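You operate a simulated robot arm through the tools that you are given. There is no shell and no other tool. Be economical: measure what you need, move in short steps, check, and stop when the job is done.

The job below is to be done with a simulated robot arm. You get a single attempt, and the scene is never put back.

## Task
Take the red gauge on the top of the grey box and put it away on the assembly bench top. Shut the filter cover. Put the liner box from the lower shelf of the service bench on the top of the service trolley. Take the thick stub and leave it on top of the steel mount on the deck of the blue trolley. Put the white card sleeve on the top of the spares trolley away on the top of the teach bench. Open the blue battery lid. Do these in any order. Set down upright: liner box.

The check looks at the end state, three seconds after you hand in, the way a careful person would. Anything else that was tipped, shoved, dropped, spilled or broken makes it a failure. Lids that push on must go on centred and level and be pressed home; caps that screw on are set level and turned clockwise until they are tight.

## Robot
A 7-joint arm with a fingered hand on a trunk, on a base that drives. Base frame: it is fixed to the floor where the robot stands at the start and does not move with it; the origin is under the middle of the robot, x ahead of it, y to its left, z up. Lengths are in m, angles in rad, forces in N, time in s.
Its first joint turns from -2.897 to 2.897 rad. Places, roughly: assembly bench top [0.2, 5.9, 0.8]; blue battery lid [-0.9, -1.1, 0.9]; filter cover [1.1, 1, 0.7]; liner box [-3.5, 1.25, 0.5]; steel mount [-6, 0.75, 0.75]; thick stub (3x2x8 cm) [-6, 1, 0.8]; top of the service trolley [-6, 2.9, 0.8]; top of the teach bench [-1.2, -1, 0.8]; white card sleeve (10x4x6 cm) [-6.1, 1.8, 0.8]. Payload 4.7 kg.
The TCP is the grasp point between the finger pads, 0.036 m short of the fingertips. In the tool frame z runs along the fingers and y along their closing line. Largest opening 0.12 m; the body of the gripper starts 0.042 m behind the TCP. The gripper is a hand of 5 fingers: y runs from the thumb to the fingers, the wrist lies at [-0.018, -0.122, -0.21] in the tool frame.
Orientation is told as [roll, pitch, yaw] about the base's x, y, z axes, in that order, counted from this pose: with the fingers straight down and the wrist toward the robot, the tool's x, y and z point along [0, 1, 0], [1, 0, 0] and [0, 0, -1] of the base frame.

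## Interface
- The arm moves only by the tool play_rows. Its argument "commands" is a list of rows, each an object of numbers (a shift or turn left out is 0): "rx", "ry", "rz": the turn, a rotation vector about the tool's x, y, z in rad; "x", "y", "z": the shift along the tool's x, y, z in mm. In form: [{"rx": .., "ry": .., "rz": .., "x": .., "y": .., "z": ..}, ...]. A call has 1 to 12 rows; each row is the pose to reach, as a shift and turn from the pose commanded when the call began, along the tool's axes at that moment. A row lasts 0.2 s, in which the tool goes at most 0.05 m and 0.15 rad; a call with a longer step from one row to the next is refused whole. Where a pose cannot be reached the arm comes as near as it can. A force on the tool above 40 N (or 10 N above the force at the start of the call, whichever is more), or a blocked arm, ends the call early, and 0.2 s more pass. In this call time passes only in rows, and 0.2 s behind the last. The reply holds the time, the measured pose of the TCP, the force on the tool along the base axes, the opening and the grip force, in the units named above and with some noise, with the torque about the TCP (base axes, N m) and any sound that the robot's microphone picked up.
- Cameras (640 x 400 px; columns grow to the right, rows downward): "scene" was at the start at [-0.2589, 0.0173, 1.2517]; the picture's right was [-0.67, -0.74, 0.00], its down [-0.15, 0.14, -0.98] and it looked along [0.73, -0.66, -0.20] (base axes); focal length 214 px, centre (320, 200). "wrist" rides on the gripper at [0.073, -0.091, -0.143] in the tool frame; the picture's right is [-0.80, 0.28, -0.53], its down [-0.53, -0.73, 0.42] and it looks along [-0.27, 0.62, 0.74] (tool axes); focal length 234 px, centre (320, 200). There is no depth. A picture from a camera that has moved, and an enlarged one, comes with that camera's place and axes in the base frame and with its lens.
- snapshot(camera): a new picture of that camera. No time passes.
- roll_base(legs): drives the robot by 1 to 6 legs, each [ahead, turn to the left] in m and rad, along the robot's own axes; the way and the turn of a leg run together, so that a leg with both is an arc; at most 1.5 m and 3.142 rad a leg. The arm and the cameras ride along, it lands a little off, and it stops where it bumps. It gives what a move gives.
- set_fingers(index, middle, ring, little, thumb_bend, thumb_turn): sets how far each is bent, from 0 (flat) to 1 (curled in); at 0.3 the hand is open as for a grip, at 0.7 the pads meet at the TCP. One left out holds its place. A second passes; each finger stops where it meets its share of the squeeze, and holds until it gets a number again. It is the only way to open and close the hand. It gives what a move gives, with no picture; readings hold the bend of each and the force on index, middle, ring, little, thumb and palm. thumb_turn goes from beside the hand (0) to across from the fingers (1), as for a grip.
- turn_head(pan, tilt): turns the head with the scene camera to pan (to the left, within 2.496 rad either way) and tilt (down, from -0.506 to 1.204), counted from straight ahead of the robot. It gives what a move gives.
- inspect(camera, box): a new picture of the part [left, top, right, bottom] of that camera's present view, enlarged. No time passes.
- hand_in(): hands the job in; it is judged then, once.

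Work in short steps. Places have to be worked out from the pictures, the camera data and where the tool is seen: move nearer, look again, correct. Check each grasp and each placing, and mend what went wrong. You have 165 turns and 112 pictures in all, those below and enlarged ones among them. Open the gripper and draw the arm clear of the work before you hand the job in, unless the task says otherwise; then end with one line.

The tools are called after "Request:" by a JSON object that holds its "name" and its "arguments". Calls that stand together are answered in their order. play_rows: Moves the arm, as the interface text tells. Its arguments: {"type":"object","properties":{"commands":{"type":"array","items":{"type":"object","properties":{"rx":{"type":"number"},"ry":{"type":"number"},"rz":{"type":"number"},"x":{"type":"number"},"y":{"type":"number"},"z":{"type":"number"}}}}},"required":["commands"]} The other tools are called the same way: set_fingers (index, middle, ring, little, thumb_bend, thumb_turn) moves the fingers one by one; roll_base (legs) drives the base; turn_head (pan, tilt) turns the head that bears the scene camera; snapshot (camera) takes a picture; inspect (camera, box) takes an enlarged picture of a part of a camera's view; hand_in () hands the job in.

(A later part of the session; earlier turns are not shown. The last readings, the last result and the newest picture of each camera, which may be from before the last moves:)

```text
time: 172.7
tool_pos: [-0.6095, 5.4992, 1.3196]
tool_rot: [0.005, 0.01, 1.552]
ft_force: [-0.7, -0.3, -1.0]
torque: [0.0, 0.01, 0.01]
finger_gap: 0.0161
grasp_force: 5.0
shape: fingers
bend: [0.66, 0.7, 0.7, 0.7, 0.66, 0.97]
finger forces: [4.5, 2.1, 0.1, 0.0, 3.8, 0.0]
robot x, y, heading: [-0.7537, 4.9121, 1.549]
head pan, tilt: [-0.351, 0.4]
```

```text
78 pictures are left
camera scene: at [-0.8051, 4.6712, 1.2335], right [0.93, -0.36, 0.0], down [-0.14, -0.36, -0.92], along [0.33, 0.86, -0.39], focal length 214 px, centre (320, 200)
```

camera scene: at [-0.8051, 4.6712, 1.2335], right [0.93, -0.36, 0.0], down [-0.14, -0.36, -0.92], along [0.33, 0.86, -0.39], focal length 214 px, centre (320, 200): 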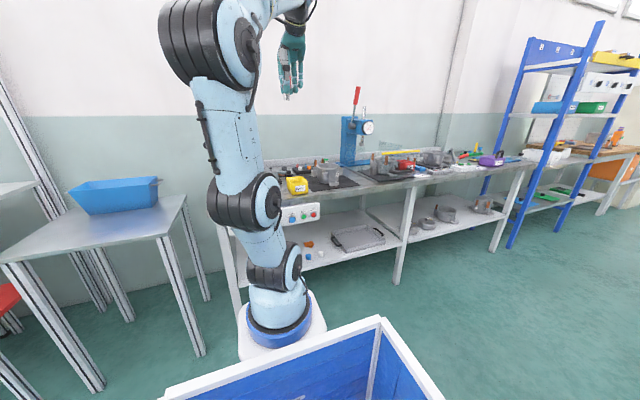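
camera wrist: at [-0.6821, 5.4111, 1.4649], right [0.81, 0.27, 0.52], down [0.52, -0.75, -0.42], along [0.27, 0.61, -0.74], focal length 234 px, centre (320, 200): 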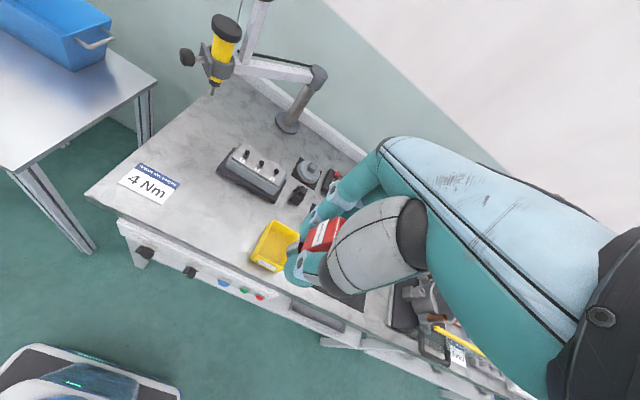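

The bench front edge is at y≈5.6, and (-0.73, 5.72) is free between the label and the yellow bin. I'll move above it and partway down.

Request:
{"name": "play_rows", "arguments": {"commands": [{"x": 25, "y": 42}, {"x": 50, "y": 84}, {"x": 75, "y": 126}, {"x": 100, "y": 168}, {"x": 124, "y": 220}, {"x": 124, "y": 220, "z": 45}, {"x": 124, "y": 220, "z": 90}, {"x": 124, "y": 220, "z": 135}, {"x": 124, "y": 220, "z": 180}, {"x": 124, "y": 220, "z": 225}, {"x": 124, "y": 220, "z": 270}, {"x": 124, "y": 220, "z": 310}]}}

Request:
{"name": "snapshot", "arguments": {"camera": "wrist"}}

Request:
{"name": "turn_head", "arguments": {"pan": -0.1, "tilt": 0.3}}

Request:
{"name": "snapshot", "arguments": {"camera": "scene"}}

```text
refused: row 5 steps farther than a row can; nothing moved
```

```text
77 pictures are left
camera wrist: at [-0.6821, 5.4111, 1.4649], right [0.81, 0.27, 0.52], down [0.52, -0.75, -0.42], along [0.27, 0.61, -0.74], focal length 234 px, centre (320, 200)
```

wrist: 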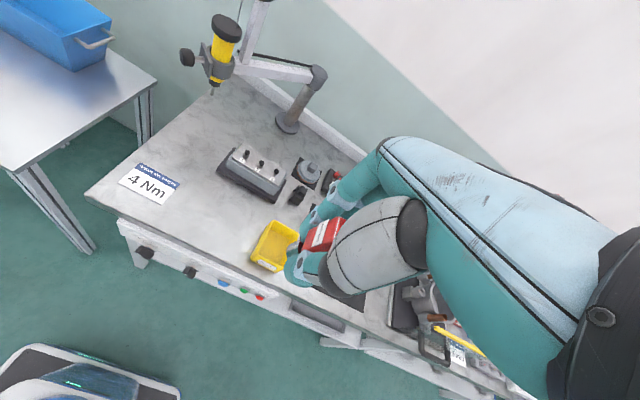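

```text
time: 173.4
tool_pos: [-0.6089, 5.4989, 1.3194]
tool_rot: [0.005, 0.008, 1.553]
ft_force: [-0.4, 0.7, 0.2]
torque: [0.02, -0.03, 0.03]
finger_gap: 0.0162
grasp_force: 5.3
shape: fingers
bend: [0.66, 0.7, 0.7, 0.7, 0.66, 0.97]
finger forces: [4.5, 2.1, 0.1, 0.1, 3.8, 0.1]
robot x, y, heading: [-0.7536, 4.9132, 1.55]
head pan, tilt: [-0.099, 0.3]
```

```text
76 pictures are left
camera scene: at [-0.8275, 4.6776, 1.2427], right [0.99, -0.12, 0.0], down [-0.04, -0.29, -0.96], along [0.11, 0.95, -0.3], focal length 214 px, centre (320, 200)
```

scene: 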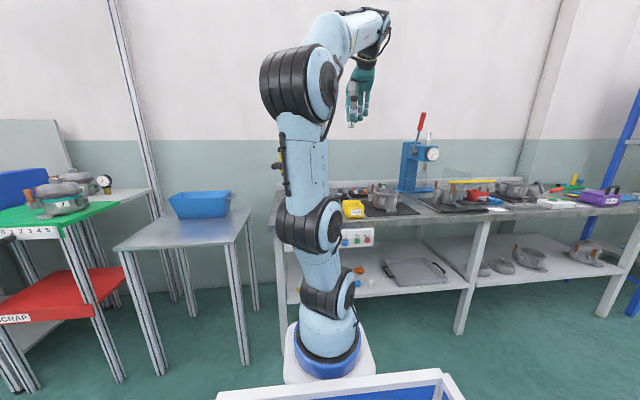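

A row step was too long, so the call was refused. I'll resend it with smaller steps.

Request:
{"name": "play_rows", "arguments": {"commands": [{"x": 24, "y": 43}, {"x": 48, "y": 86}, {"x": 72, "y": 129}, {"x": 96, "y": 172}, {"x": 122, "y": 213}, {"x": 122, "y": 213, "z": 45}, {"x": 122, "y": 213, "z": 90}, {"x": 122, "y": 213, "z": 135}, {"x": 122, "y": 213, "z": 180}, {"x": 122, "y": 213, "z": 225}, {"x": 122, "y": 213, "z": 270}, {"x": 122, "y": 213, "z": 310}]}}

Request:
{"name": "snapshot", "arguments": {"camera": "wrist"}}

```text
time: 176.0
tool_pos: [-0.7276, 5.7112, 1.0094]
tool_rot: [0.006, 0.007, 1.552]
ft_force: [-0.2, -0.7, 0.0]
torque: [0.03, -0.04, -0.01]
finger_gap: 0.0163
grasp_force: 4.9
shape: fingers
bend: [0.66, 0.7, 0.7, 0.7, 0.67, 0.97]
finger forces: [4.8, 2.3, 0.1, 0.0, 3.9, 0.1]
robot x, y, heading: [-0.7547, 4.9151, 1.549]
head pan, tilt: [-0.099, 0.3]
```

```text
75 pictures are left
camera wrist: at [-0.8005, 5.6216, 1.1545], right [0.81, 0.27, 0.52], down [0.52, -0.75, -0.42], along [0.27, 0.61, -0.74], focal length 234 px, centre (320, 200)
```

wrist: 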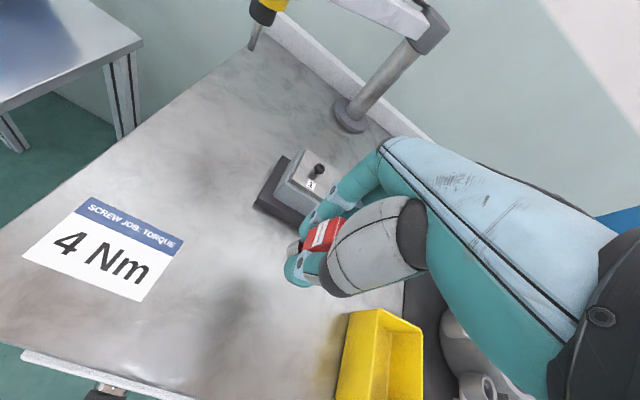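

The spot below is clear. I'll descend, with small steps near the surface.

Request:
{"name": "play_rows", "arguments": {"commands": [{"z": 40}, {"z": 80}, {"z": 115}, {"z": 130}, {"z": 138}, {"z": 144}, {"z": 150}]}}

Request:
{"name": "inspect", "arguments": {"camera": "wrist", "box": [200, 160, 440, 310]}}

```text
time: 177.1
tool_pos: [-0.7307, 5.7137, 0.8883]
tool_rot: [0.002, -0.01, 1.551]
ft_force: [0.0, -0.7, 10.1]
torque: [-0.13, 0.05, 0.04]
finger_gap: 0.0183
grasp_force: 8.7
shape: fingers
bend: [0.66, 0.7, 0.7, 0.7, 0.67, 0.97]
finger forces: [5.5, 3.1, 0.0, 0.0, 9.2, 0.0]
robot x, y, heading: [-0.7521, 4.916, 1.546]
head pan, tilt: [-0.099, 0.3]
stopped in row 5: the force on the tool passed its limit (the readings are from after the stop); the commanded pose is now the measured one
```

```text
2.67 times, centred on (320, 235) of wrist
camera zoom: at [-0.8037, 5.6225, 1.0317], right [0.81, 0.26, 0.52], down [0.52, -0.74, -0.43], along [0.27, 0.62, -0.73], focal length 624 px, centre (320, 107)
```

zoom: 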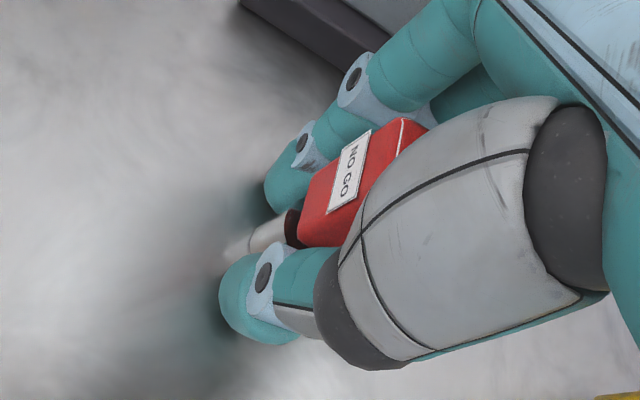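

Contact at z=0.888 means the gauge foot is on the bench. I'll open the fingers.

Request:
{"name": "set_fingers", "arguments": {"index": 0.5, "middle": 0.5, "ring": 0.5, "little": 0.5, "thumb_bend": 0.5}}

Request:
{"name": "inspect", "arguments": {"camera": "wrist", "box": [200, 160, 440, 310]}}

```text
time: 178.1
tool_pos: [-0.7305, 5.7139, 0.8894]
tool_rot: [0.007, -0.013, 1.55]
ft_force: [-0.4, 3.6, 32.5]
torque: [-0.58, 0.18, -0.09]
finger_gap: 0.0574
grasp_force: 15.6
shape: fingers
bend: [0.5, 0.51, 0.5, 0.5, 0.54, 0.97]
finger forces: [0.0, 7.8, 0.1, 0.0, 24.4, 0.0]
robot x, y, heading: [-0.7519, 4.9141, 1.554]
head pan, tilt: [-0.099, 0.3]
```

```text
2.67 times, centred on (320, 235) of wrist
camera zoom: at [-0.8038, 5.6221, 1.0326], right [0.81, 0.26, 0.52], down [0.52, -0.74, -0.44], along [0.27, 0.62, -0.73], focal length 624 px, centre (320, 107)
```

zoom: 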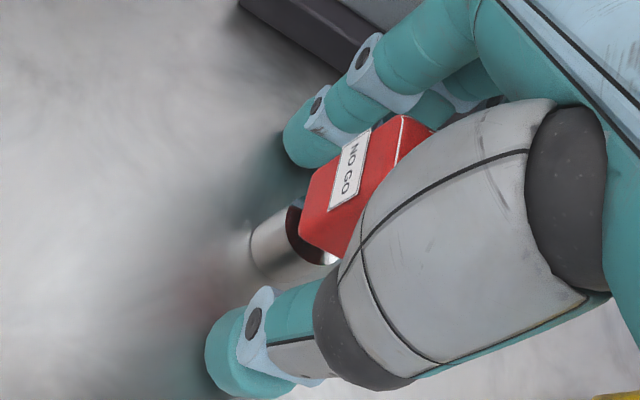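

The thumb tip is pressing on the bench as it opens. The gauge stands free, so I'll raise 12 mm, open further and rise.

Request:
{"name": "play_rows", "arguments": {"commands": [{"z": -6}, {"z": -12}]}}

Request:
{"name": "set_fingers", "arguments": {"index": 0.3, "middle": 0.3, "ring": 0.3, "little": 0.3, "thumb_bend": 0.35}}

Request:
{"name": "snapshot", "arguments": {"camera": "wrist"}}

```text
time: 178.7
tool_pos: [-0.7308, 5.7113, 0.8965]
tool_rot: [0.007, -0.001, 1.552]
ft_force: [0.2, 0.1, 0.2]
torque: [0.0, -0.02, 0.0]
finger_gap: 0.0632
grasp_force: 0.1
shape: fingers
bend: [0.5, 0.5, 0.5, 0.5, 0.5, 0.97]
finger forces: [0.1, 0.0, 0.0, 0.0, 0.0, 0.1]
robot x, y, heading: [-0.7558, 4.9115, 1.55]
head pan, tilt: [-0.099, 0.3]
```

```text
time: 179.7
tool_pos: [-0.7313, 5.7133, 0.8994]
tool_rot: [0.004, -0.008, 1.551]
ft_force: [0.5, 0.4, 0.1]
torque: [0.0, 0.0, -0.01]
finger_gap: 0.1148
grasp_force: 0.1
shape: fingers
bend: [0.3, 0.3, 0.3, 0.3, 0.35, 0.97]
finger forces: [0.1, 0.0, 0.1, 0.0, 0.0, 0.1]
robot x, y, heading: [-0.7528, 4.9134, 1.555]
head pan, tilt: [-0.099, 0.3]
```

```text
72 pictures are left
camera wrist: at [-0.8034, 5.6221, 1.0426], right [0.81, 0.26, 0.52], down [0.52, -0.74, -0.43], along [0.27, 0.62, -0.73], focal length 234 px, centre (320, 200)
```

wrist: 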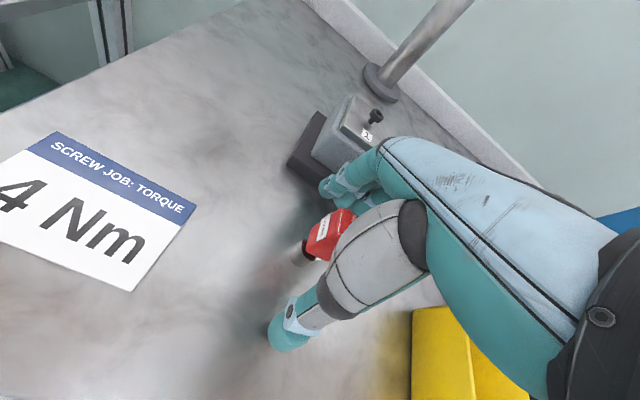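

The gauge stands free on the bench. I'll raise and retract the hand, then check.

Request:
{"name": "play_rows", "arguments": {"commands": [{"z": -45}, {"z": -90}, {"z": -135}, {"z": -180}, {"z": -222, "y": -25}, {"z": -260, "y": -55}, {"z": -298, "y": -85}, {"z": -336, "y": -115}, {"z": -374, "y": -145}, {"z": -400, "y": -180}, {"z": -410, "y": -220}]}}

Request:
{"name": "snapshot", "arguments": {"camera": "wrist"}}

```text
time: 182.1
tool_pos: [-0.7329, 5.4898, 1.3039]
tool_rot: [0.003, -0.006, 1.551]
ft_force: [-0.5, 1.3, -0.1]
torque: [-0.09, 0.04, 0.03]
finger_gap: 0.115
grasp_force: 0.1
shape: fingers
bend: [0.3, 0.3, 0.3, 0.3, 0.35, 0.97]
finger forces: [0.0, 0.0, 0.0, 0.0, 0.1, 0.0]
robot x, y, heading: [-0.7573, 4.9107, 1.555]
head pan, tilt: [-0.099, 0.3]
```

```text
71 pictures are left
camera wrist: at [-0.8062, 5.3996, 1.4479], right [0.81, 0.26, 0.52], down [0.52, -0.74, -0.43], along [0.27, 0.62, -0.74], focal length 234 px, centre (320, 200)
```

wrist: 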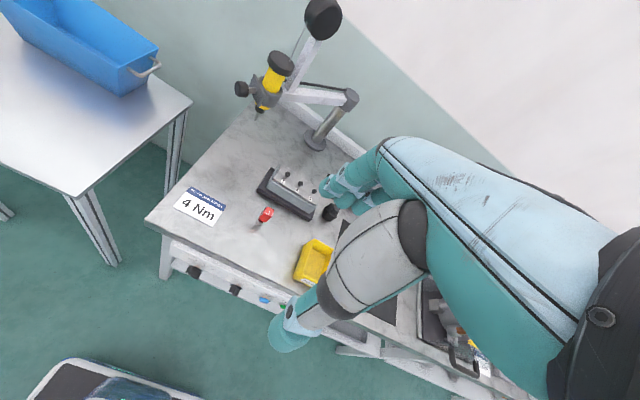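

Gauge done. I'll go back along the aisle to the west end and face south, to handle the liner box next.

Request:
{"name": "roll_base", "arguments": {"legs": [[-0.45, 0], [0, 1.585], [1.5, 0], [1.5, 0], [1.2, 0], [0, 1.57]]}}

Request:
{"name": "turn_head", "arguments": {"pan": 0.4, "tilt": 0.3}}

Request:
{"name": "snapshot", "arguments": {"camera": "scene"}}

```text
time: 212.3
tool_pos: [-4.9771, 3.8849, 1.3046]
tool_rot: [0.006, -0.008, -1.555]
ft_force: [-0.2, -0.6, -0.8]
torque: [-0.02, 0.0, 0.0]
finger_gap: 0.1147
grasp_force: 0.1
shape: fingers
bend: [0.3, 0.3, 0.3, 0.3, 0.35, 0.97]
finger forces: [0.0, 0.0, 0.1, 0.0, 0.0, 0.1]
robot x, y, heading: [-4.9719, 4.463, -1.557]
head pan, tilt: [-0.099, 0.3]
```

```text
time: 213.3
tool_pos: [-4.9746, 3.8853, 1.3052]
tool_rot: [0.004, -0.006, -1.556]
ft_force: [0.5, -0.6, 0.2]
torque: [0.03, -0.02, 0.0]
finger_gap: 0.1151
grasp_force: 0.1
shape: fingers
bend: [0.3, 0.3, 0.3, 0.3, 0.35, 0.97]
finger forces: [0.1, 0.0, 0.0, 0.0, 0.1, 0.0]
robot x, y, heading: [-4.9751, 4.4646, -1.549]
head pan, tilt: [0.4, 0.3]
```

```text
70 pictures are left
camera scene: at [-4.8598, 4.7075, 1.2427], right [-0.92, -0.4, 0.0], down [-0.12, 0.27, -0.96], along [0.38, -0.87, -0.3], focal length 214 px, centre (320, 200)
```

scene: 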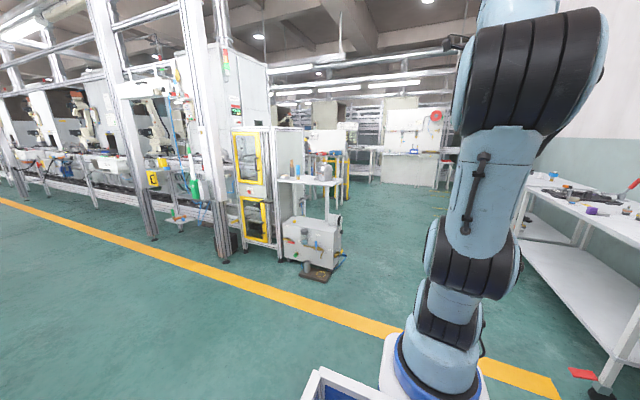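

I'll drive south to y≈1.25, face the bench end to the east, and look at the liner box.

Request:
{"name": "roll_base", "arguments": {"legs": [[1.5, 0], [1.5, 0], [0.2, 0], [0, 1.55], [0.45, 0]]}}

Request:
{"name": "turn_head", "arguments": {"pan": -0.2, "tilt": 0.6}}

Request:
{"name": "snapshot", "arguments": {"camera": "scene"}}

Request:
{"name": "snapshot", "arguments": {"camera": "wrist"}}

```text
time: 235.2
tool_pos: [-3.9267, 1.2219, 1.3053]
tool_rot: [0.005, -0.007, 0.001]
ft_force: [0.0, 0.6, 0.2]
torque: [0.03, -0.02, 0.0]
finger_gap: 0.115
grasp_force: 0.1
shape: fingers
bend: [0.3, 0.3, 0.3, 0.3, 0.35, 0.97]
finger forces: [0.1, 0.0, 0.0, 0.1, 0.0, 0.1]
robot x, y, heading: [-4.5007, 1.2324, -0.002]
head pan, tilt: [0.4, 0.3]
```

```text
time: 236.2
tool_pos: [-3.9269, 1.2228, 1.3046]
tool_rot: [0.005, -0.006, 0.001]
ft_force: [0.3, -0.7, 0.0]
torque: [0.03, -0.01, 0.01]
finger_gap: 0.1152
grasp_force: 0.0
shape: fingers
bend: [0.3, 0.3, 0.3, 0.3, 0.35, 0.97]
finger forces: [0.0, 0.0, 0.0, 0.1, 0.1, 0.0]
robot x, y, heading: [-4.5024, 1.2308, 0.004]
head pan, tilt: [-0.201, 0.6]
```

```text
69 pictures are left
camera scene: at [-4.7452, 1.2931, 1.2153], right [-0.2, -0.98, 0.0], down [-0.55, 0.11, -0.83], along [0.81, -0.16, -0.56], focal length 214 px, centre (320, 200)
```

scene: 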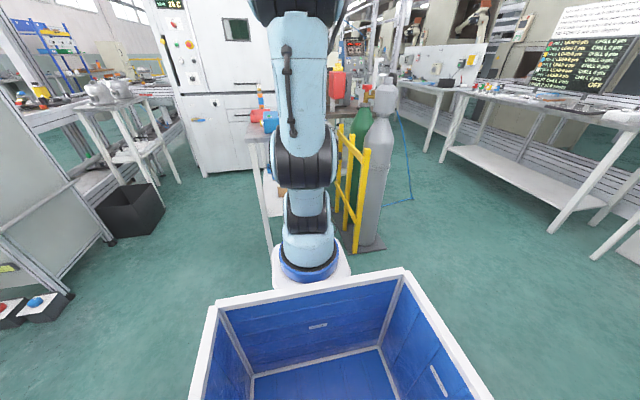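

```text
68 pictures are left
camera wrist: at [-4.0185, 1.2939, 1.4484], right [0.28, -0.81, 0.52], down [-0.73, -0.53, -0.43], along [0.63, -0.26, -0.73], focal length 234 px, centre (320, 200)
```

wrist: 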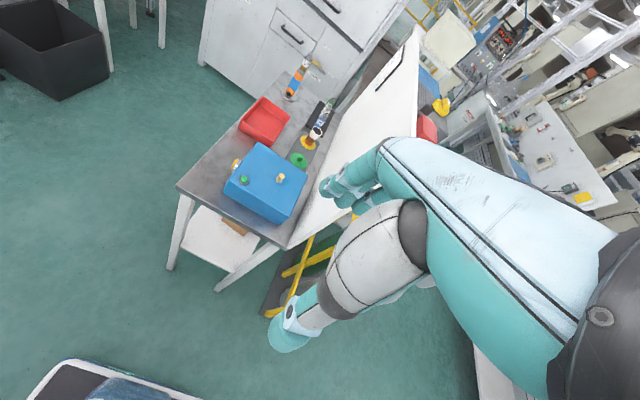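

The liner box sits on the shelf at about (-3.59, 1.27), just under the top. I'll back up 0.1 m and swing the hand so the fingers point horizontally forward, for a side grasp from the bench end.

Request:
{"name": "roll_base", "arguments": {"legs": [[-0.12, 0]]}}

Request:
{"name": "play_rows", "arguments": {"commands": [{"rx": -0.086, "ry": 0.086, "rz": 0.086, "y": 15}, {"rx": -0.172, "ry": 0.172, "rz": 0.172, "y": 30}, {"rx": -0.258, "ry": 0.258, "rz": 0.258, "y": 45}, {"rx": -0.344, "ry": 0.344, "rz": 0.344, "y": 60}, {"rx": -0.43, "ry": 0.43, "rz": 0.43, "y": 75}, {"rx": -0.516, "ry": 0.516, "rz": 0.516, "y": 90}, {"rx": -0.602, "ry": 0.602, "rz": 0.602, "y": 105}]}}

Request:
{"name": "play_rows", "arguments": {"commands": [{"rx": -0.086, "ry": 0.086, "rz": 0.086}, {"rx": -0.172, "ry": 0.172, "rz": 0.172}, {"rx": -0.258, "ry": 0.258, "rz": 0.258}, {"rx": -0.344, "ry": 0.344, "rz": 0.344}, {"rx": -0.43, "ry": 0.43, "rz": 0.43}, {"rx": -0.516, "ry": 0.516, "rz": 0.516}, {"rx": -0.607, "ry": 0.607, "rz": 0.607}]}}

Request:
{"name": "snapshot", "arguments": {"camera": "wrist"}}

```text
time: 237.4
tool_pos: [-4.0502, 1.2205, 1.3051]
tool_rot: [0.006, -0.005, -0.001]
ft_force: [0.6, -0.4, 0.5]
torque: [-0.01, -0.02, -0.02]
finger_gap: 0.1149
grasp_force: 0.0
shape: fingers
bend: [0.3, 0.3, 0.3, 0.3, 0.35, 0.97]
finger forces: [0.1, 0.0, 0.0, 0.0, 0.0, 0.1]
robot x, y, heading: [-4.6283, 1.2326, -0.0]
head pan, tilt: [-0.201, 0.6]
```

```text
time: 239.0
tool_pos: [-3.9444, 1.2206, 1.3051]
tool_rot: [0.795, -0.344, -0.784]
ft_force: [-0.1, -0.1, -0.5]
torque: [0.02, 0.02, -0.02]
finger_gap: 0.115
grasp_force: 0.0
shape: fingers
bend: [0.3, 0.3, 0.3, 0.3, 0.35, 0.97]
finger forces: [0.0, 0.0, 0.1, 0.0, 0.0, 0.0]
robot x, y, heading: [-4.6255, 1.2307, 0.003]
head pan, tilt: [-0.201, 0.6]
```

```text
refused: row 7 steps farther than a row can; nothing moved
```

```text
67 pictures are left
camera wrist: at [-4.0776, 1.2821, 1.4196], right [-0.43, -0.9, -0.1], down [-0.38, 0.28, -0.88], along [0.82, -0.34, -0.46], focal length 234 px, centre (320, 200)
```

wrist: 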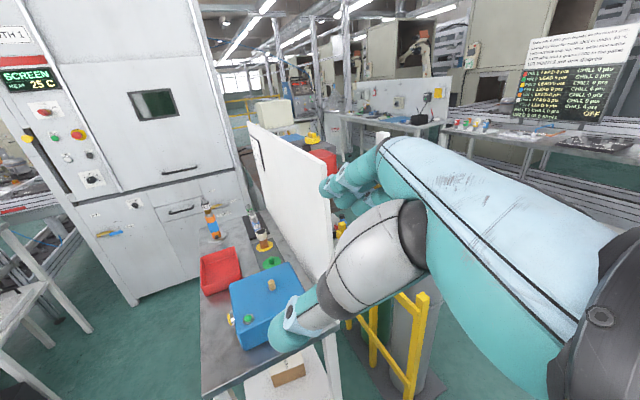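

The liner box is visible now. I'll zoom in on it and finish the rotation.

Request:
{"name": "inspect", "arguments": {"camera": "wrist", "box": [200, 310, 344, 400]}}

Request:
{"name": "play_rows", "arguments": {"commands": [{"rx": -0.086, "ry": 0.086, "rz": 0.086}, {"rx": -0.172, "ry": 0.172, "rz": 0.172}, {"rx": -0.258, "ry": 0.258, "rz": 0.258}, {"rx": -0.344, "ry": 0.344, "rz": 0.344}, {"rx": -0.43, "ry": 0.43, "rz": 0.43}, {"rx": -0.516, "ry": 0.516, "rz": 0.516}, {"rx": -0.602, "ry": 0.602, "rz": 0.602}]}}

Request:
{"name": "snapshot", "arguments": {"camera": "wrist"}}

```text
4.44 times, centred on (272, 355) of wrist
camera zoom: at [-4.0776, 1.2821, 1.4196], right [-0.43, -0.9, -0.1], down [-0.38, 0.28, -0.88], along [0.82, -0.34, -0.46], focal length 1041 px, centre (533, -489)
```

zoom: 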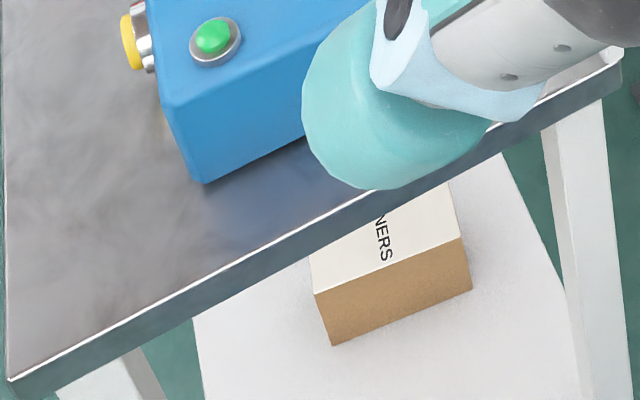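

```text
time: 240.6
tool_pos: [-3.9453, 1.2217, 1.3066]
tool_rot: [1.576, 0.002, -1.569]
ft_force: [-0.8, 0.5, 0.8]
torque: [0.0, 0.0, 0.0]
finger_gap: 0.115
grasp_force: 0.1
shape: fingers
bend: [0.3, 0.3, 0.3, 0.3, 0.35, 0.98]
finger forces: [0.0, 0.1, 0.0, 0.0, 0.1, 0.0]
robot x, y, heading: [-4.6256, 1.2316, -0.002]
head pan, tilt: [-0.201, 0.6]
```

```text
65 pictures are left
camera wrist: at [-4.089, 1.3116, 1.3788], right [-0.52, -0.28, -0.81], down [0.42, 0.73, -0.53], along [0.74, -0.62, -0.26], focal length 234 px, centre (320, 200)
```

wrist: 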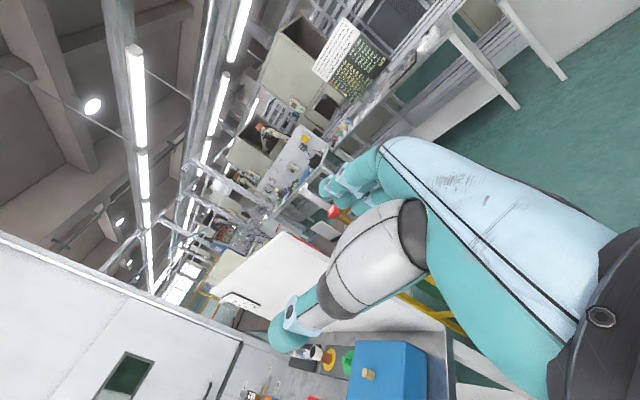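

The box front face looks about 11–12 cm wide in y, close to the hand's opening, so I need its depth. I'll lower the hand beside the bench end so the wrist camera can look in from the north-west.

Request:
{"name": "play_rows", "arguments": {"commands": [{"x": -44, "y": -18}, {"x": -88, "y": -36}, {"x": -132, "y": -54}, {"x": -176, "y": -72}, {"x": -220, "y": -90}, {"x": -264, "y": -108}, {"x": -308, "y": -126}, {"x": -352, "y": -144}, {"x": -396, "y": -162}, {"x": -440, "y": -180}, {"x": -484, "y": -198}, {"x": -528, "y": -216}]}}

Request:
{"name": "play_rows", "arguments": {"commands": [{"x": -44, "y": -18}, {"x": -88, "y": -36}, {"x": -130, "y": -64}]}}

Request:
{"name": "snapshot", "arguments": {"camera": "wrist"}}

```text
time: 243.2
tool_pos: [-3.9669, 1.3173, 1.1129]
tool_rot: [1.4, -0.06, -1.535]
ft_force: [1.1, -1.1, 0.2]
torque: [0.02, -0.02, -0.01]
finger_gap: 0.1149
grasp_force: 0.0
shape: fingers
bend: [0.3, 0.3, 0.3, 0.3, 0.35, 0.98]
finger forces: [0.0, 0.1, 0.1, 0.0, 0.0, 0.1]
out of reach, approached as far as the arm can: row 3, 4, 5, 6, 7, 8, 9, 10, 11, 12
robot x, y, heading: [-4.6246, 1.2299, -0.0]
head pan, tilt: [-0.201, 0.6]
```

```text
refused: row 3 steps farther than a row can; nothing moved
```

```text
64 pictures are left
camera wrist: at [-4.0983, 1.4091, 1.2034], right [-0.64, -0.34, -0.68], down [0.3, 0.71, -0.64], along [0.7, -0.62, -0.35], focal length 234 px, centre (320, 200)
```

wrist: 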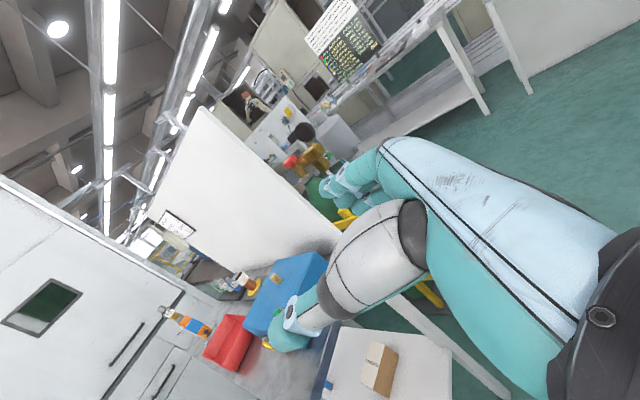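

The arm ran to its limit in this orientation, but the box shows in the view. I'll zoom.

Request:
{"name": "inspect", "arguments": {"camera": "wrist", "box": [300, 310, 444, 400]}}

```text
4.44 times, centred on (372, 355) of wrist
camera zoom: at [-4.0983, 1.4091, 1.2034], right [-0.64, -0.34, -0.68], down [0.3, 0.71, -0.64], along [0.7, -0.62, -0.35], focal length 1041 px, centre (89, -489)
```

zoom: 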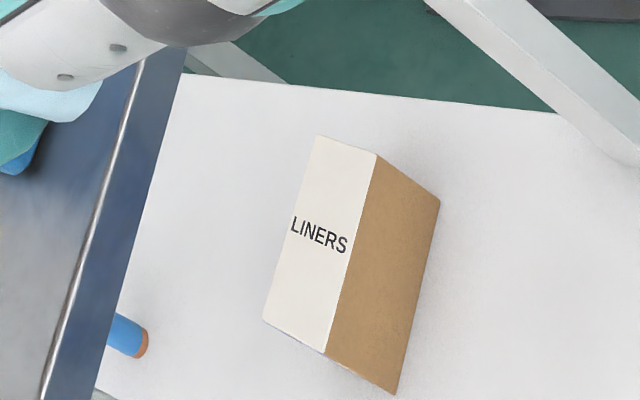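

The box measures 5.4 (x) × 11.6 (y) × 7.8 cm. Its centre is (-3.553, 1.267), the shelf is at z≈0.453, and it is yawed about -7°. I'll grip it across its 5.4 cm side from the north edge. First I need to know whether the commanded pose is the measured one.

Request:
{"name": "play_rows", "arguments": {"commands": [{"x": 40, "y": 16}, {"x": 80, "y": 32}]}}

```text
time: 243.8
tool_pos: [-3.9487, 1.2908, 1.192]
tool_rot: [1.398, -0.061, -1.534]
ft_force: [-0.5, -0.1, 0.4]
torque: [-0.02, 0.04, -0.01]
finger_gap: 0.115
grasp_force: 0.0
shape: fingers
bend: [0.3, 0.3, 0.3, 0.3, 0.35, 0.98]
finger forces: [0.0, 0.2, 0.1, 0.0, 0.1, 0.1]
robot x, y, heading: [-4.6256, 1.2321, 0.003]
head pan, tilt: [-0.201, 0.6]
```

The command follows the reached pose. I'll rotate back toward the downward orientation.

Request:
{"name": "play_rows", "arguments": {"commands": [{"rx": 0.086, "ry": -0.086, "rz": -0.086, "x": 8}, {"rx": 0.172, "ry": -0.172, "rz": -0.172, "x": 16}, {"rx": 0.258, "ry": -0.258, "rz": -0.258, "x": 24}, {"rx": 0.344, "ry": -0.344, "rz": -0.344, "x": 32}, {"rx": 0.43, "ry": -0.43, "rz": -0.43, "x": 40}, {"rx": 0.516, "ry": -0.516, "rz": -0.516, "x": 48}, {"rx": 0.602, "ry": -0.602, "rz": -0.602, "x": 56}, {"rx": 0.688, "ry": -0.688, "rz": -0.688, "x": 64}, {"rx": 0.774, "ry": -0.774, "rz": -0.774, "x": 72}, {"rx": 0.86, "ry": -0.86, "rz": -0.86, "x": 80}, {"rx": 0.946, "ry": -0.946, "rz": -0.946, "x": 80}, {"rx": 1.032, "ry": -1.032, "rz": -1.032, "x": 80}]}}

```text
time: 246.4
tool_pos: [-3.9364, 1.2965, 1.2706]
tool_rot: [0.099, 0.0, -0.152]
ft_force: [-0.9, -0.1, -0.3]
torque: [-0.01, -0.02, 0.01]
finger_gap: 0.1149
grasp_force: 0.0
shape: fingers
bend: [0.3, 0.3, 0.3, 0.3, 0.35, 0.98]
finger forces: [0.0, 0.1, 0.0, 0.1, 0.1, 0.0]
robot x, y, heading: [-4.6274, 1.2339, -0.003]
head pan, tilt: [-0.201, 0.6]
```

The hand is nearly back to pointing down, with a yaw that suits the box. I'll shift the base to about (-4.35, 1.7), so the arm can come in from the bench's north edge.

Request:
{"name": "roll_base", "arguments": {"legs": [[0, 1.03], [0.55, 0], [0, -1.03]]}}

Request:
{"name": "play_rows", "arguments": {"commands": [{"ry": -0.145}, {"ry": -0.29}, {"ry": -0.435}, {"ry": -0.58}, {"ry": -0.725}, {"ry": -0.87}, {"ry": -1.0}, {"ry": -1.14}]}}

```text
time: 254.8
tool_pos: [-3.6475, 1.7668, 1.27]
tool_rot: [0.099, -0.001, -0.155]
ft_force: [-0.2, -0.7, 0.7]
torque: [0.01, 0.02, -0.03]
finger_gap: 0.115
grasp_force: 0.1
shape: fingers
bend: [0.3, 0.3, 0.3, 0.3, 0.35, 0.98]
finger forces: [0.0, 0.0, 0.0, 0.0, 0.0, 0.0]
robot x, y, heading: [-4.339, 1.6982, -0.002]
head pan, tilt: [-0.201, 0.6]
```

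```text
time: 256.6
tool_pos: [-3.649, 1.7671, 1.2702]
tool_rot: [-1.042, 0.0, -0.154]
ft_force: [-0.4, 0.0, 0.2]
torque: [0.03, -0.04, 0.0]
finger_gap: 0.1148
grasp_force: 0.1
shape: fingers
bend: [0.3, 0.3, 0.3, 0.3, 0.35, 0.98]
finger forces: [0.0, 0.1, 0.1, 0.1, 0.0, 0.1]
robot x, y, heading: [-4.3385, 1.7005, 0.0]
head pan, tilt: [-0.201, 0.6]
```

The tilt is reachable. I'll descend to a point north of the bench edge, in line with the box.

Request:
{"name": "play_rows", "arguments": {"commands": [{"x": 35, "y": 14, "z": 32}, {"x": 70, "y": 28, "z": 64}, {"x": 105, "y": 42, "z": 96}, {"x": 140, "y": 56, "z": 128}, {"x": 175, "y": 70, "z": 160}, {"x": 210, "y": 84, "z": 192}, {"x": 245, "y": 98, "z": 224}, {"x": 280, "y": 112, "z": 256}, {"x": 315, "y": 126, "z": 288}, {"x": 350, "y": 140, "z": 320}, {"x": 385, "y": 154, "z": 352}, {"x": 418, "y": 163, "z": 382}]}}

Request:
{"name": "snapshot", "arguments": {"camera": "wrist"}}

```text
time: 259.2
tool_pos: [-3.5052, 1.6268, 0.716]
tool_rot: [-1.038, -0.003, -0.154]
ft_force: [-0.7, -0.3, 0.8]
torque: [0.07, 0.0, -0.02]
finger_gap: 0.1147
grasp_force: 0.0
shape: fingers
bend: [0.3, 0.3, 0.3, 0.3, 0.35, 0.98]
finger forces: [0.0, 0.0, 0.1, 0.1, 0.0, 0.0]
robot x, y, heading: [-4.3366, 1.7022, -0.001]
head pan, tilt: [-0.201, 0.6]
```

```text
62 pictures are left
camera wrist: at [-3.5701, 1.7995, 0.7264], right [0.28, 0.0, 0.96], down [-0.82, -0.52, 0.24], along [0.5, -0.86, -0.14], focal length 234 px, centre (320, 200)
```

wrist: 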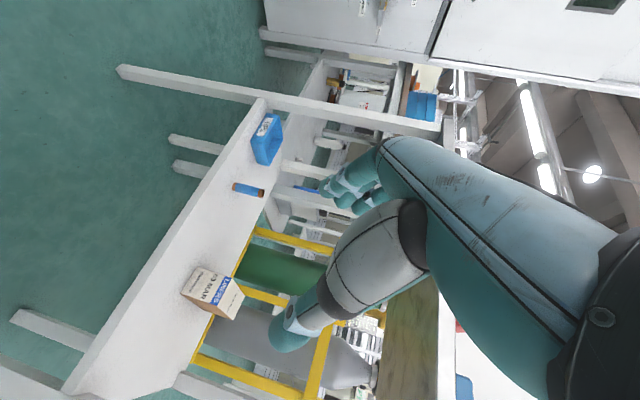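

The view confirms the box where I computed it, with clear room around. I'll move in along the fingers to the grasp point.

Request:
{"name": "play_rows", "arguments": {"commands": [{"x": 10, "y": 3, "z": 45}, {"x": 20, "y": 6, "z": 90}, {"x": 23, "y": 7, "z": 135}, {"x": 23, "y": 7, "z": 180}, {"x": 23, "y": 7, "z": 225}, {"x": 23, "y": 7, "z": 265}, {"x": 23, "y": 7, "z": 300}]}}

Request:
{"name": "snapshot", "arguments": {"camera": "wrist"}}

```text
time: 260.8
tool_pos: [-3.5352, 1.3821, 0.5432]
tool_rot: [-1.039, -0.001, -0.153]
ft_force: [-0.2, 0.1, 0.7]
torque: [0.02, -0.02, -0.02]
finger_gap: 0.115
grasp_force: 0.0
shape: fingers
bend: [0.3, 0.3, 0.3, 0.3, 0.35, 0.98]
finger forces: [0.1, 0.0, 0.0, 0.1, 0.0, 0.0]
robot x, y, heading: [-4.3376, 1.7054, 0.001]
head pan, tilt: [-0.201, 0.6]
```

```text
61 pictures are left
camera wrist: at [-3.6004, 1.5551, 0.5541], right [0.28, 0.0, 0.96], down [-0.82, -0.52, 0.24], along [0.5, -0.86, -0.14], focal length 234 px, centre (320, 200)
```

wrist: 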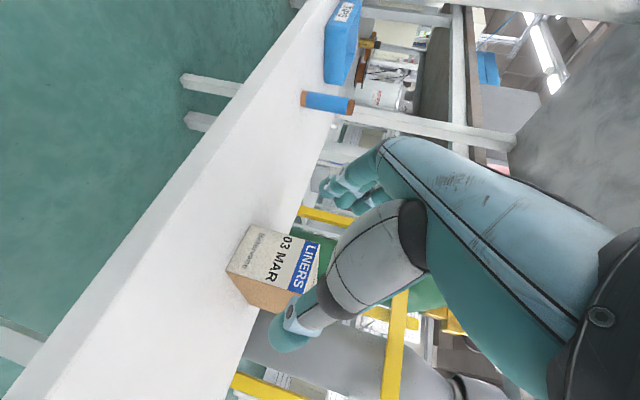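

Thumb and fingers straddle the box. I'll go in the last 95 mm and close.

Request:
{"name": "play_rows", "arguments": {"commands": [{"z": 30}, {"z": 60}, {"z": 80}, {"z": 93}]}}

Request:
{"name": "set_fingers", "arguments": {"index": 0.75, "middle": 0.75, "ring": 0.75, "little": 0.75, "thumb_bend": 0.75}}

Request:
{"name": "snapshot", "arguments": {"camera": "wrist"}}

```text
time: 261.8
tool_pos: [-3.5468, 1.3022, 0.4963]
tool_rot: [-1.039, 0.0, -0.155]
ft_force: [0.1, -0.1, -0.9]
torque: [-0.01, -0.01, 0.0]
finger_gap: 0.1149
grasp_force: 0.0
shape: fingers
bend: [0.3, 0.3, 0.3, 0.3, 0.35, 0.98]
finger forces: [0.0, 0.0, 0.1, 0.0, 0.1, 0.1]
robot x, y, heading: [-4.3358, 1.7002, 0.002]
head pan, tilt: [-0.201, 0.6]
```

```text
time: 262.8
tool_pos: [-3.5479, 1.3023, 0.4986]
tool_rot: [-1.04, -0.003, -0.155]
ft_force: [3.0, -2.6, 11.6]
torque: [-0.25, 0.23, 0.18]
finger_gap: 0.0535
grasp_force: 24.3
shape: fingers
bend: [0.55, 0.57, 0.58, 0.75, 0.56, 0.96]
finger forces: [8.2, 8.1, 8.0, 3.8, 21.3, 0.1]
robot x, y, heading: [-4.3371, 1.7023, 0.003]
head pan, tilt: [-0.201, 0.6]
```

```text
60 pictures are left
camera wrist: at [-3.6124, 1.4744, 0.5086], right [0.28, 0.0, 0.96], down [-0.82, -0.51, 0.24], along [0.49, -0.86, -0.14], focal length 234 px, centre (320, 200)
```

wrist: 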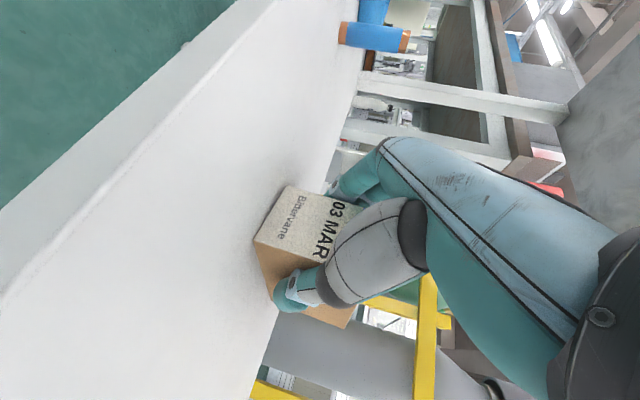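

The grip is good (0.0535 m, 24 N). I'll lift 35 mm, then draw out to the north.

Request:
{"name": "play_rows", "arguments": {"commands": [{"x": -15, "z": -9}, {"x": -30, "z": -18}, {"x": -8, "z": -58, "y": 1}, {"x": 14, "z": -98, "y": 1}, {"x": 36, "z": -136, "y": 2}, {"x": 58, "z": -174, "y": 3}, {"x": 80, "z": -212, "y": 3}, {"x": 102, "z": -250, "y": 4}, {"x": 124, "z": -288, "y": 5}, {"x": 146, "z": -325, "y": 6}, {"x": 168, "z": -360, "y": 6}]}}

Request:
{"name": "snapshot", "arguments": {"camera": "wrist"}}

```text
time: 265.2
tool_pos: [-3.4792, 1.6911, 0.5335]
tool_rot: [-1.039, -0.001, -0.154]
ft_force: [-0.9, -0.2, -1.5]
torque: [0.08, -0.02, 0.02]
finger_gap: 0.0537
grasp_force: 21.9
shape: fingers
bend: [0.55, 0.57, 0.6, 0.75, 0.57, 0.94]
finger forces: [9.3, 6.3, 5.3, 0.6, 20.9, 0.0]
robot x, y, heading: [-4.3396, 1.6979, 0.004]
head pan, tilt: [-0.201, 0.6]
```

```text
59 pictures are left
camera wrist: at [-3.5444, 1.8633, 0.5446], right [0.28, 0.0, 0.96], down [-0.82, -0.51, 0.24], along [0.49, -0.86, -0.14], focal length 234 px, centre (320, 200)
```

wrist: 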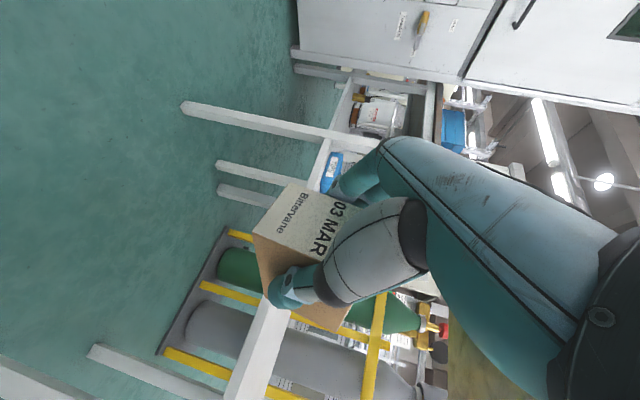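

The box is held upright. I'll raise it straight up by 0.5 m.

Request:
{"name": "play_rows", "arguments": {"commands": [{"x": -36, "z": -21}, {"x": -72, "z": -42}, {"x": -108, "z": -63}, {"x": -144, "z": -84}, {"x": -180, "z": -105}, {"x": -216, "z": -126}, {"x": -252, "z": -147}, {"x": -288, "z": -168}, {"x": -324, "z": -189}, {"x": -360, "z": -210}, {"x": -396, "z": -231}, {"x": -432, "z": -252}]}}

Request:
{"name": "turn_head", "arguments": {"pan": 2.3, "tilt": 0.2}}

Request:
{"name": "snapshot", "arguments": {"camera": "scene"}}

```text
time: 267.8
tool_pos: [-3.4825, 1.6894, 1.035]
tool_rot: [-1.043, 0.002, -0.157]
ft_force: [0.8, 0.3, -2.2]
torque: [0.03, -0.02, -0.03]
finger_gap: 0.0532
grasp_force: 20.7
shape: fingers
bend: [0.55, 0.58, 0.6, 0.75, 0.57, 0.94]
finger forces: [8.9, 6.3, 5.1, 0.7, 20.2, 0.1]
robot x, y, heading: [-4.3383, 1.7009, -0.003]
head pan, tilt: [-0.201, 0.6]
```

```text
time: 270.1
tool_pos: [-3.4819, 1.6902, 1.0358]
tool_rot: [-1.038, -0.001, -0.156]
ft_force: [0.6, 0.7, -2.8]
torque: [0.09, -0.01, 0.0]
finger_gap: 0.0532
grasp_force: 20.8
shape: fingers
bend: [0.55, 0.58, 0.6, 0.75, 0.57, 0.94]
finger forces: [8.9, 6.2, 5.2, 0.7, 20.3, 0.0]
robot x, y, heading: [-4.3376, 1.6989, 0.002]
head pan, tilt: [2.3, 0.201]
```

```text
58 pictures are left
camera scene: at [-4.7283, 1.8501, 1.252], right [0.75, 0.67, 0.0], down [0.13, -0.15, -0.98], along [-0.65, 0.73, -0.2], focal length 214 px, centre (320, 200)
```

scene: 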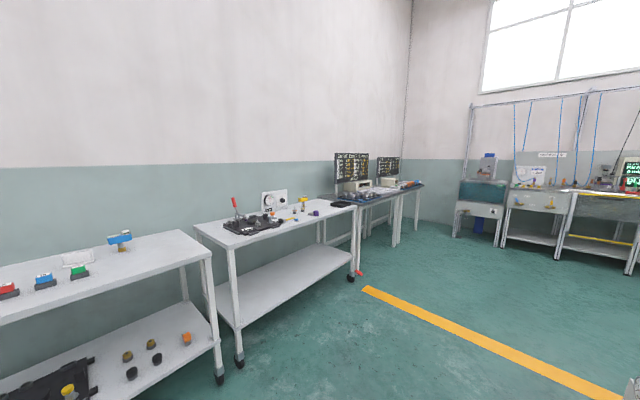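

I'll back off, go to about (-4.9, 2.8) and face the service trolley.

Request:
{"name": "roll_base", "arguments": {"legs": [[-0.3, 0], [0, 1.8], [1.12, 0], [0, 1.34]]}}

Request:
{"name": "turn_head", "arguments": {"pan": 0.35, "tilt": 0.45}}

Request:
{"name": "snapshot", "arguments": {"camera": "scene"}}

Request:
{"name": "snapshot", "arguments": {"camera": "wrist"}}

```text
time: 285.0
tool_pos: [-5.6951, 2.841, 1.0357]
tool_rot: [-1.038, 0.003, 2.941]
ft_force: [0.2, 0.3, -1.9]
torque: [-0.09, 0.02, 0.03]
finger_gap: 0.0523
grasp_force: 19.0
shape: fingers
bend: [0.55, 0.58, 0.6, 0.75, 0.58, 0.94]
finger forces: [7.9, 5.8, 4.9, 0.5, 18.6, 0.1]
robot x, y, heading: [-4.8381, 2.7909, 3.097]
head pan, tilt: [2.3, 0.201]
```

```text
time: 286.9
tool_pos: [-5.6955, 2.8406, 1.035]
tool_rot: [-1.037, 0.001, 2.942]
ft_force: [1.0, 0.3, -2.3]
torque: [-0.06, 0.02, -0.02]
finger_gap: 0.0523
grasp_force: 18.6
shape: fingers
bend: [0.55, 0.58, 0.6, 0.75, 0.58, 0.94]
finger forces: [8.0, 5.7, 4.9, 0.5, 18.6, 0.0]
robot x, y, heading: [-4.8396, 2.7892, 3.1]
head pan, tilt: [0.351, 0.45]
```

```text
57 pictures are left
camera scene: at [-4.6005, 2.6678, 1.2288], right [-0.3, 0.95, 0.0], down [0.42, 0.13, -0.9], along [-0.86, -0.27, -0.44], focal length 214 px, centre (320, 200)
```

scene: 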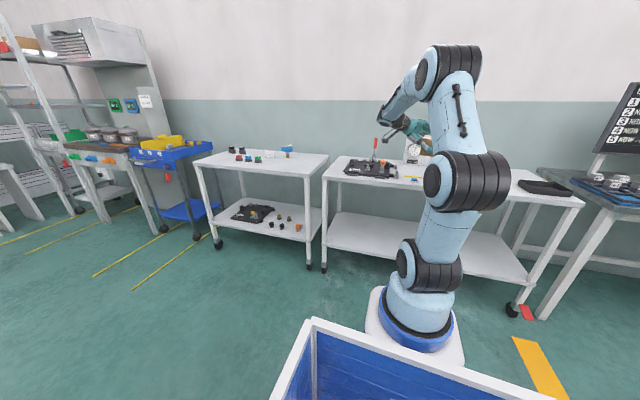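

```text
56 pictures are left
camera wrist: at [-5.6371, 2.6653, 1.045], right [-0.28, 0.01, 0.96], down [0.84, 0.48, 0.24], along [-0.45, 0.88, -0.14], focal length 234 px, centre (320, 200)
```

wrist: 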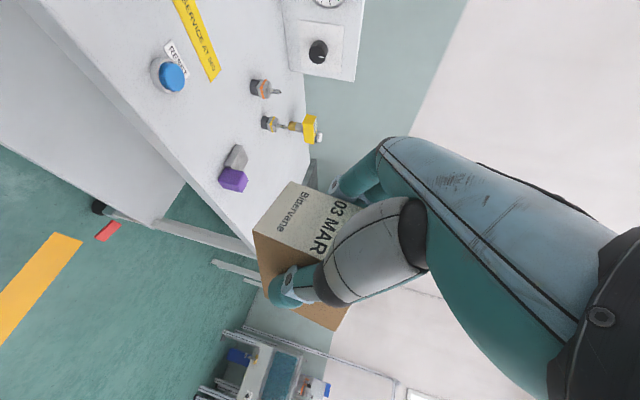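

I need the free space on the right half of the trolley top, so I'll look past the arm's other side.

Request:
{"name": "turn_head", "arguments": {"pan": -0.45, "tilt": 0.35}}

Request:
{"name": "inspect", "arguments": {"camera": "scene", "box": [120, 80, 440, 280]}}

Request:
{"name": "inspect", "arguments": {"camera": "wrist", "box": [20, 0, 340, 200]}}

```text
time: 288.0
tool_pos: [-5.6953, 2.8407, 1.0344]
tool_rot: [-1.04, 0.001, 2.941]
ft_force: [0.3, 0.3, -2.9]
torque: [-0.08, 0.03, 0.03]
finger_gap: 0.0522
grasp_force: 18.8
shape: fingers
bend: [0.55, 0.58, 0.6, 0.75, 0.58, 0.94]
finger forces: [8.0, 5.8, 4.8, 0.5, 18.6, 0.0]
robot x, y, heading: [-4.8411, 2.7888, 3.093]
head pan, tilt: [-0.45, 0.351]
```

```text
2.00 times, centred on (280, 180) of scene
camera zoom: at [-4.5947, 2.7397, 1.238], right [0.48, 0.88, 0.0], down [0.3, -0.16, -0.94], along [-0.83, 0.45, -0.34], focal length 429 px, centre (400, 240)
```

zoom: 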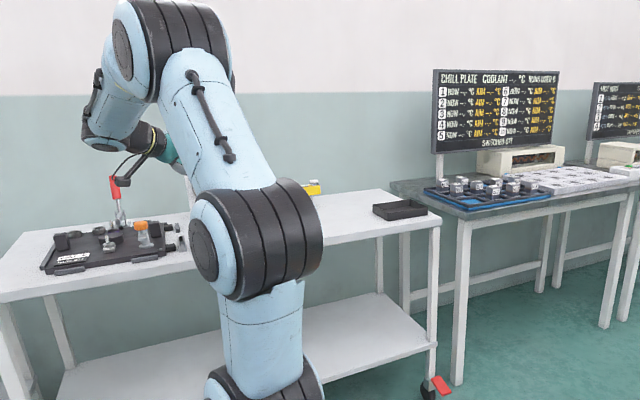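

```text
2.00 times, centred on (180, 100) of wrist
camera zoom: at [-5.6371, 2.6653, 1.045], right [-0.28, 0.01, 0.96], down [0.84, 0.48, 0.24], along [-0.45, 0.88, -0.14], focal length 468 px, centre (600, 400)
```

zoom: 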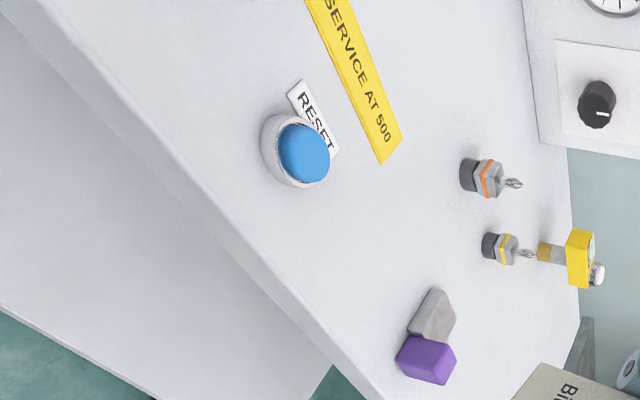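

There is a clear area around (-5.80, 3.24), between the purple knob and the black tray. I'll move the box over it at the present height.

Request:
{"name": "play_rows", "arguments": {"commands": [{"x": -19, "y": 20, "z": 32}, {"x": -38, "y": 40, "z": 64}, {"x": -57, "y": 60, "z": 97}, {"x": -76, "y": 80, "z": 129}, {"x": -96, "y": 100, "z": 162}, {"x": -115, "y": 121, "z": 194}, {"x": -134, "y": 141, "z": 226}, {"x": -153, "y": 161, "z": 259}, {"x": -172, "y": 181, "z": 291}]}}

Request:
{"name": "snapshot", "arguments": {"camera": "wrist"}}

Request:
{"name": "snapshot", "arguments": {"camera": "scene"}}

```text
time: 290.0
tool_pos: [-5.8037, 3.2094, 1.0356]
tool_rot: [-1.039, -0.002, 2.943]
ft_force: [-0.8, -0.5, -1.7]
torque: [-0.04, -0.01, -0.01]
finger_gap: 0.0519
grasp_force: 18.7
shape: fingers
bend: [0.55, 0.58, 0.6, 0.75, 0.58, 0.94]
finger forces: [8.0, 5.8, 4.8, 0.4, 18.6, 0.1]
robot x, y, heading: [-4.8367, 2.792, 3.097]
head pan, tilt: [-0.45, 0.351]
```

```text
53 pictures are left
camera wrist: at [-5.7462, 3.0339, 1.0446], right [-0.28, 0.01, 0.96], down [0.84, 0.48, 0.24], along [-0.46, 0.88, -0.14], focal length 234 px, centre (320, 200)
```

wrist: 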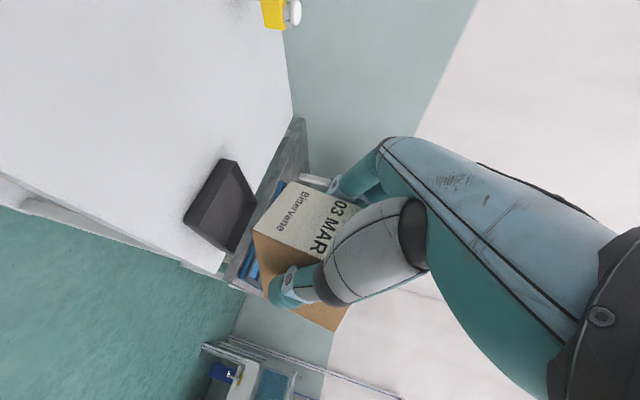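

```text
52 pictures are left
camera scene: at [-4.5946, 2.7398, 1.238], right [0.48, 0.88, 0.0], down [0.3, -0.16, -0.94], along [-0.83, 0.45, -0.34], focal length 214 px, centre (320, 200)
```

scene: 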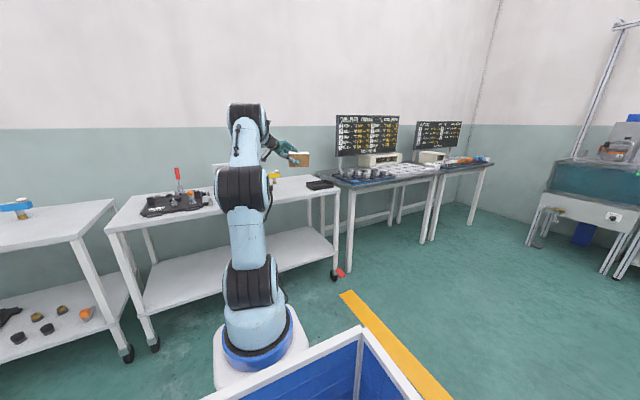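

The black tray is about 4 cm past the box, so I'll shift 2.5 cm south and lower, with fine steps at the end.

Request:
{"name": "play_rows", "arguments": {"commands": [{"x": 35, "y": -4, "z": 14}, {"x": 70, "y": -8, "z": 28}, {"x": 105, "y": -12, "z": 43}, {"x": 128, "y": -15, "z": 50}, {"x": 135, "y": -15, "z": 54}, {"x": 142, "y": -15, "z": 58}, {"x": 149, "y": -15, "z": 62}, {"x": 156, "y": -15, "z": 66}, {"x": 163, "y": -15, "z": 70}, {"x": 170, "y": -15, "z": 74}]}}

Request:
{"name": "snapshot", "arguments": {"camera": "wrist"}}

```text
time: 292.2
tool_pos: [-5.7944, 3.1837, 0.8526]
tool_rot: [-1.04, -0.003, 2.94]
ft_force: [0.5, -0.7, -1.0]
torque: [0.01, -0.02, 0.01]
finger_gap: 0.052
grasp_force: 18.8
shape: fingers
bend: [0.55, 0.58, 0.6, 0.75, 0.58, 0.94]
finger forces: [8.0, 5.7, 4.9, 0.7, 18.8, 0.1]
robot x, y, heading: [-4.8421, 2.788, 3.093]
head pan, tilt: [-0.45, 0.351]
```

```text
51 pictures are left
camera wrist: at [-5.7371, 3.0073, 0.862], right [-0.28, 0.01, 0.96], down [0.84, 0.48, 0.24], along [-0.46, 0.88, -0.14], focal length 234 px, centre (320, 200)
```

wrist: 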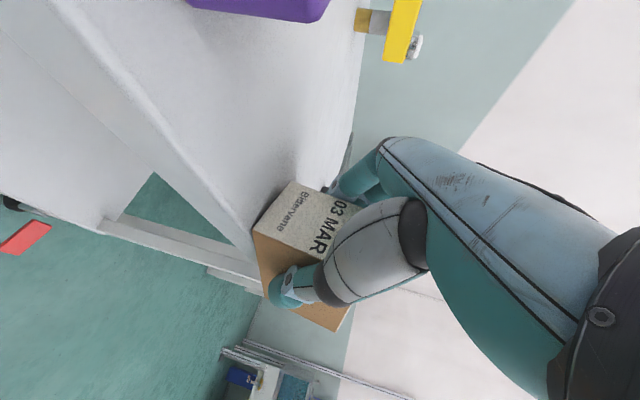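

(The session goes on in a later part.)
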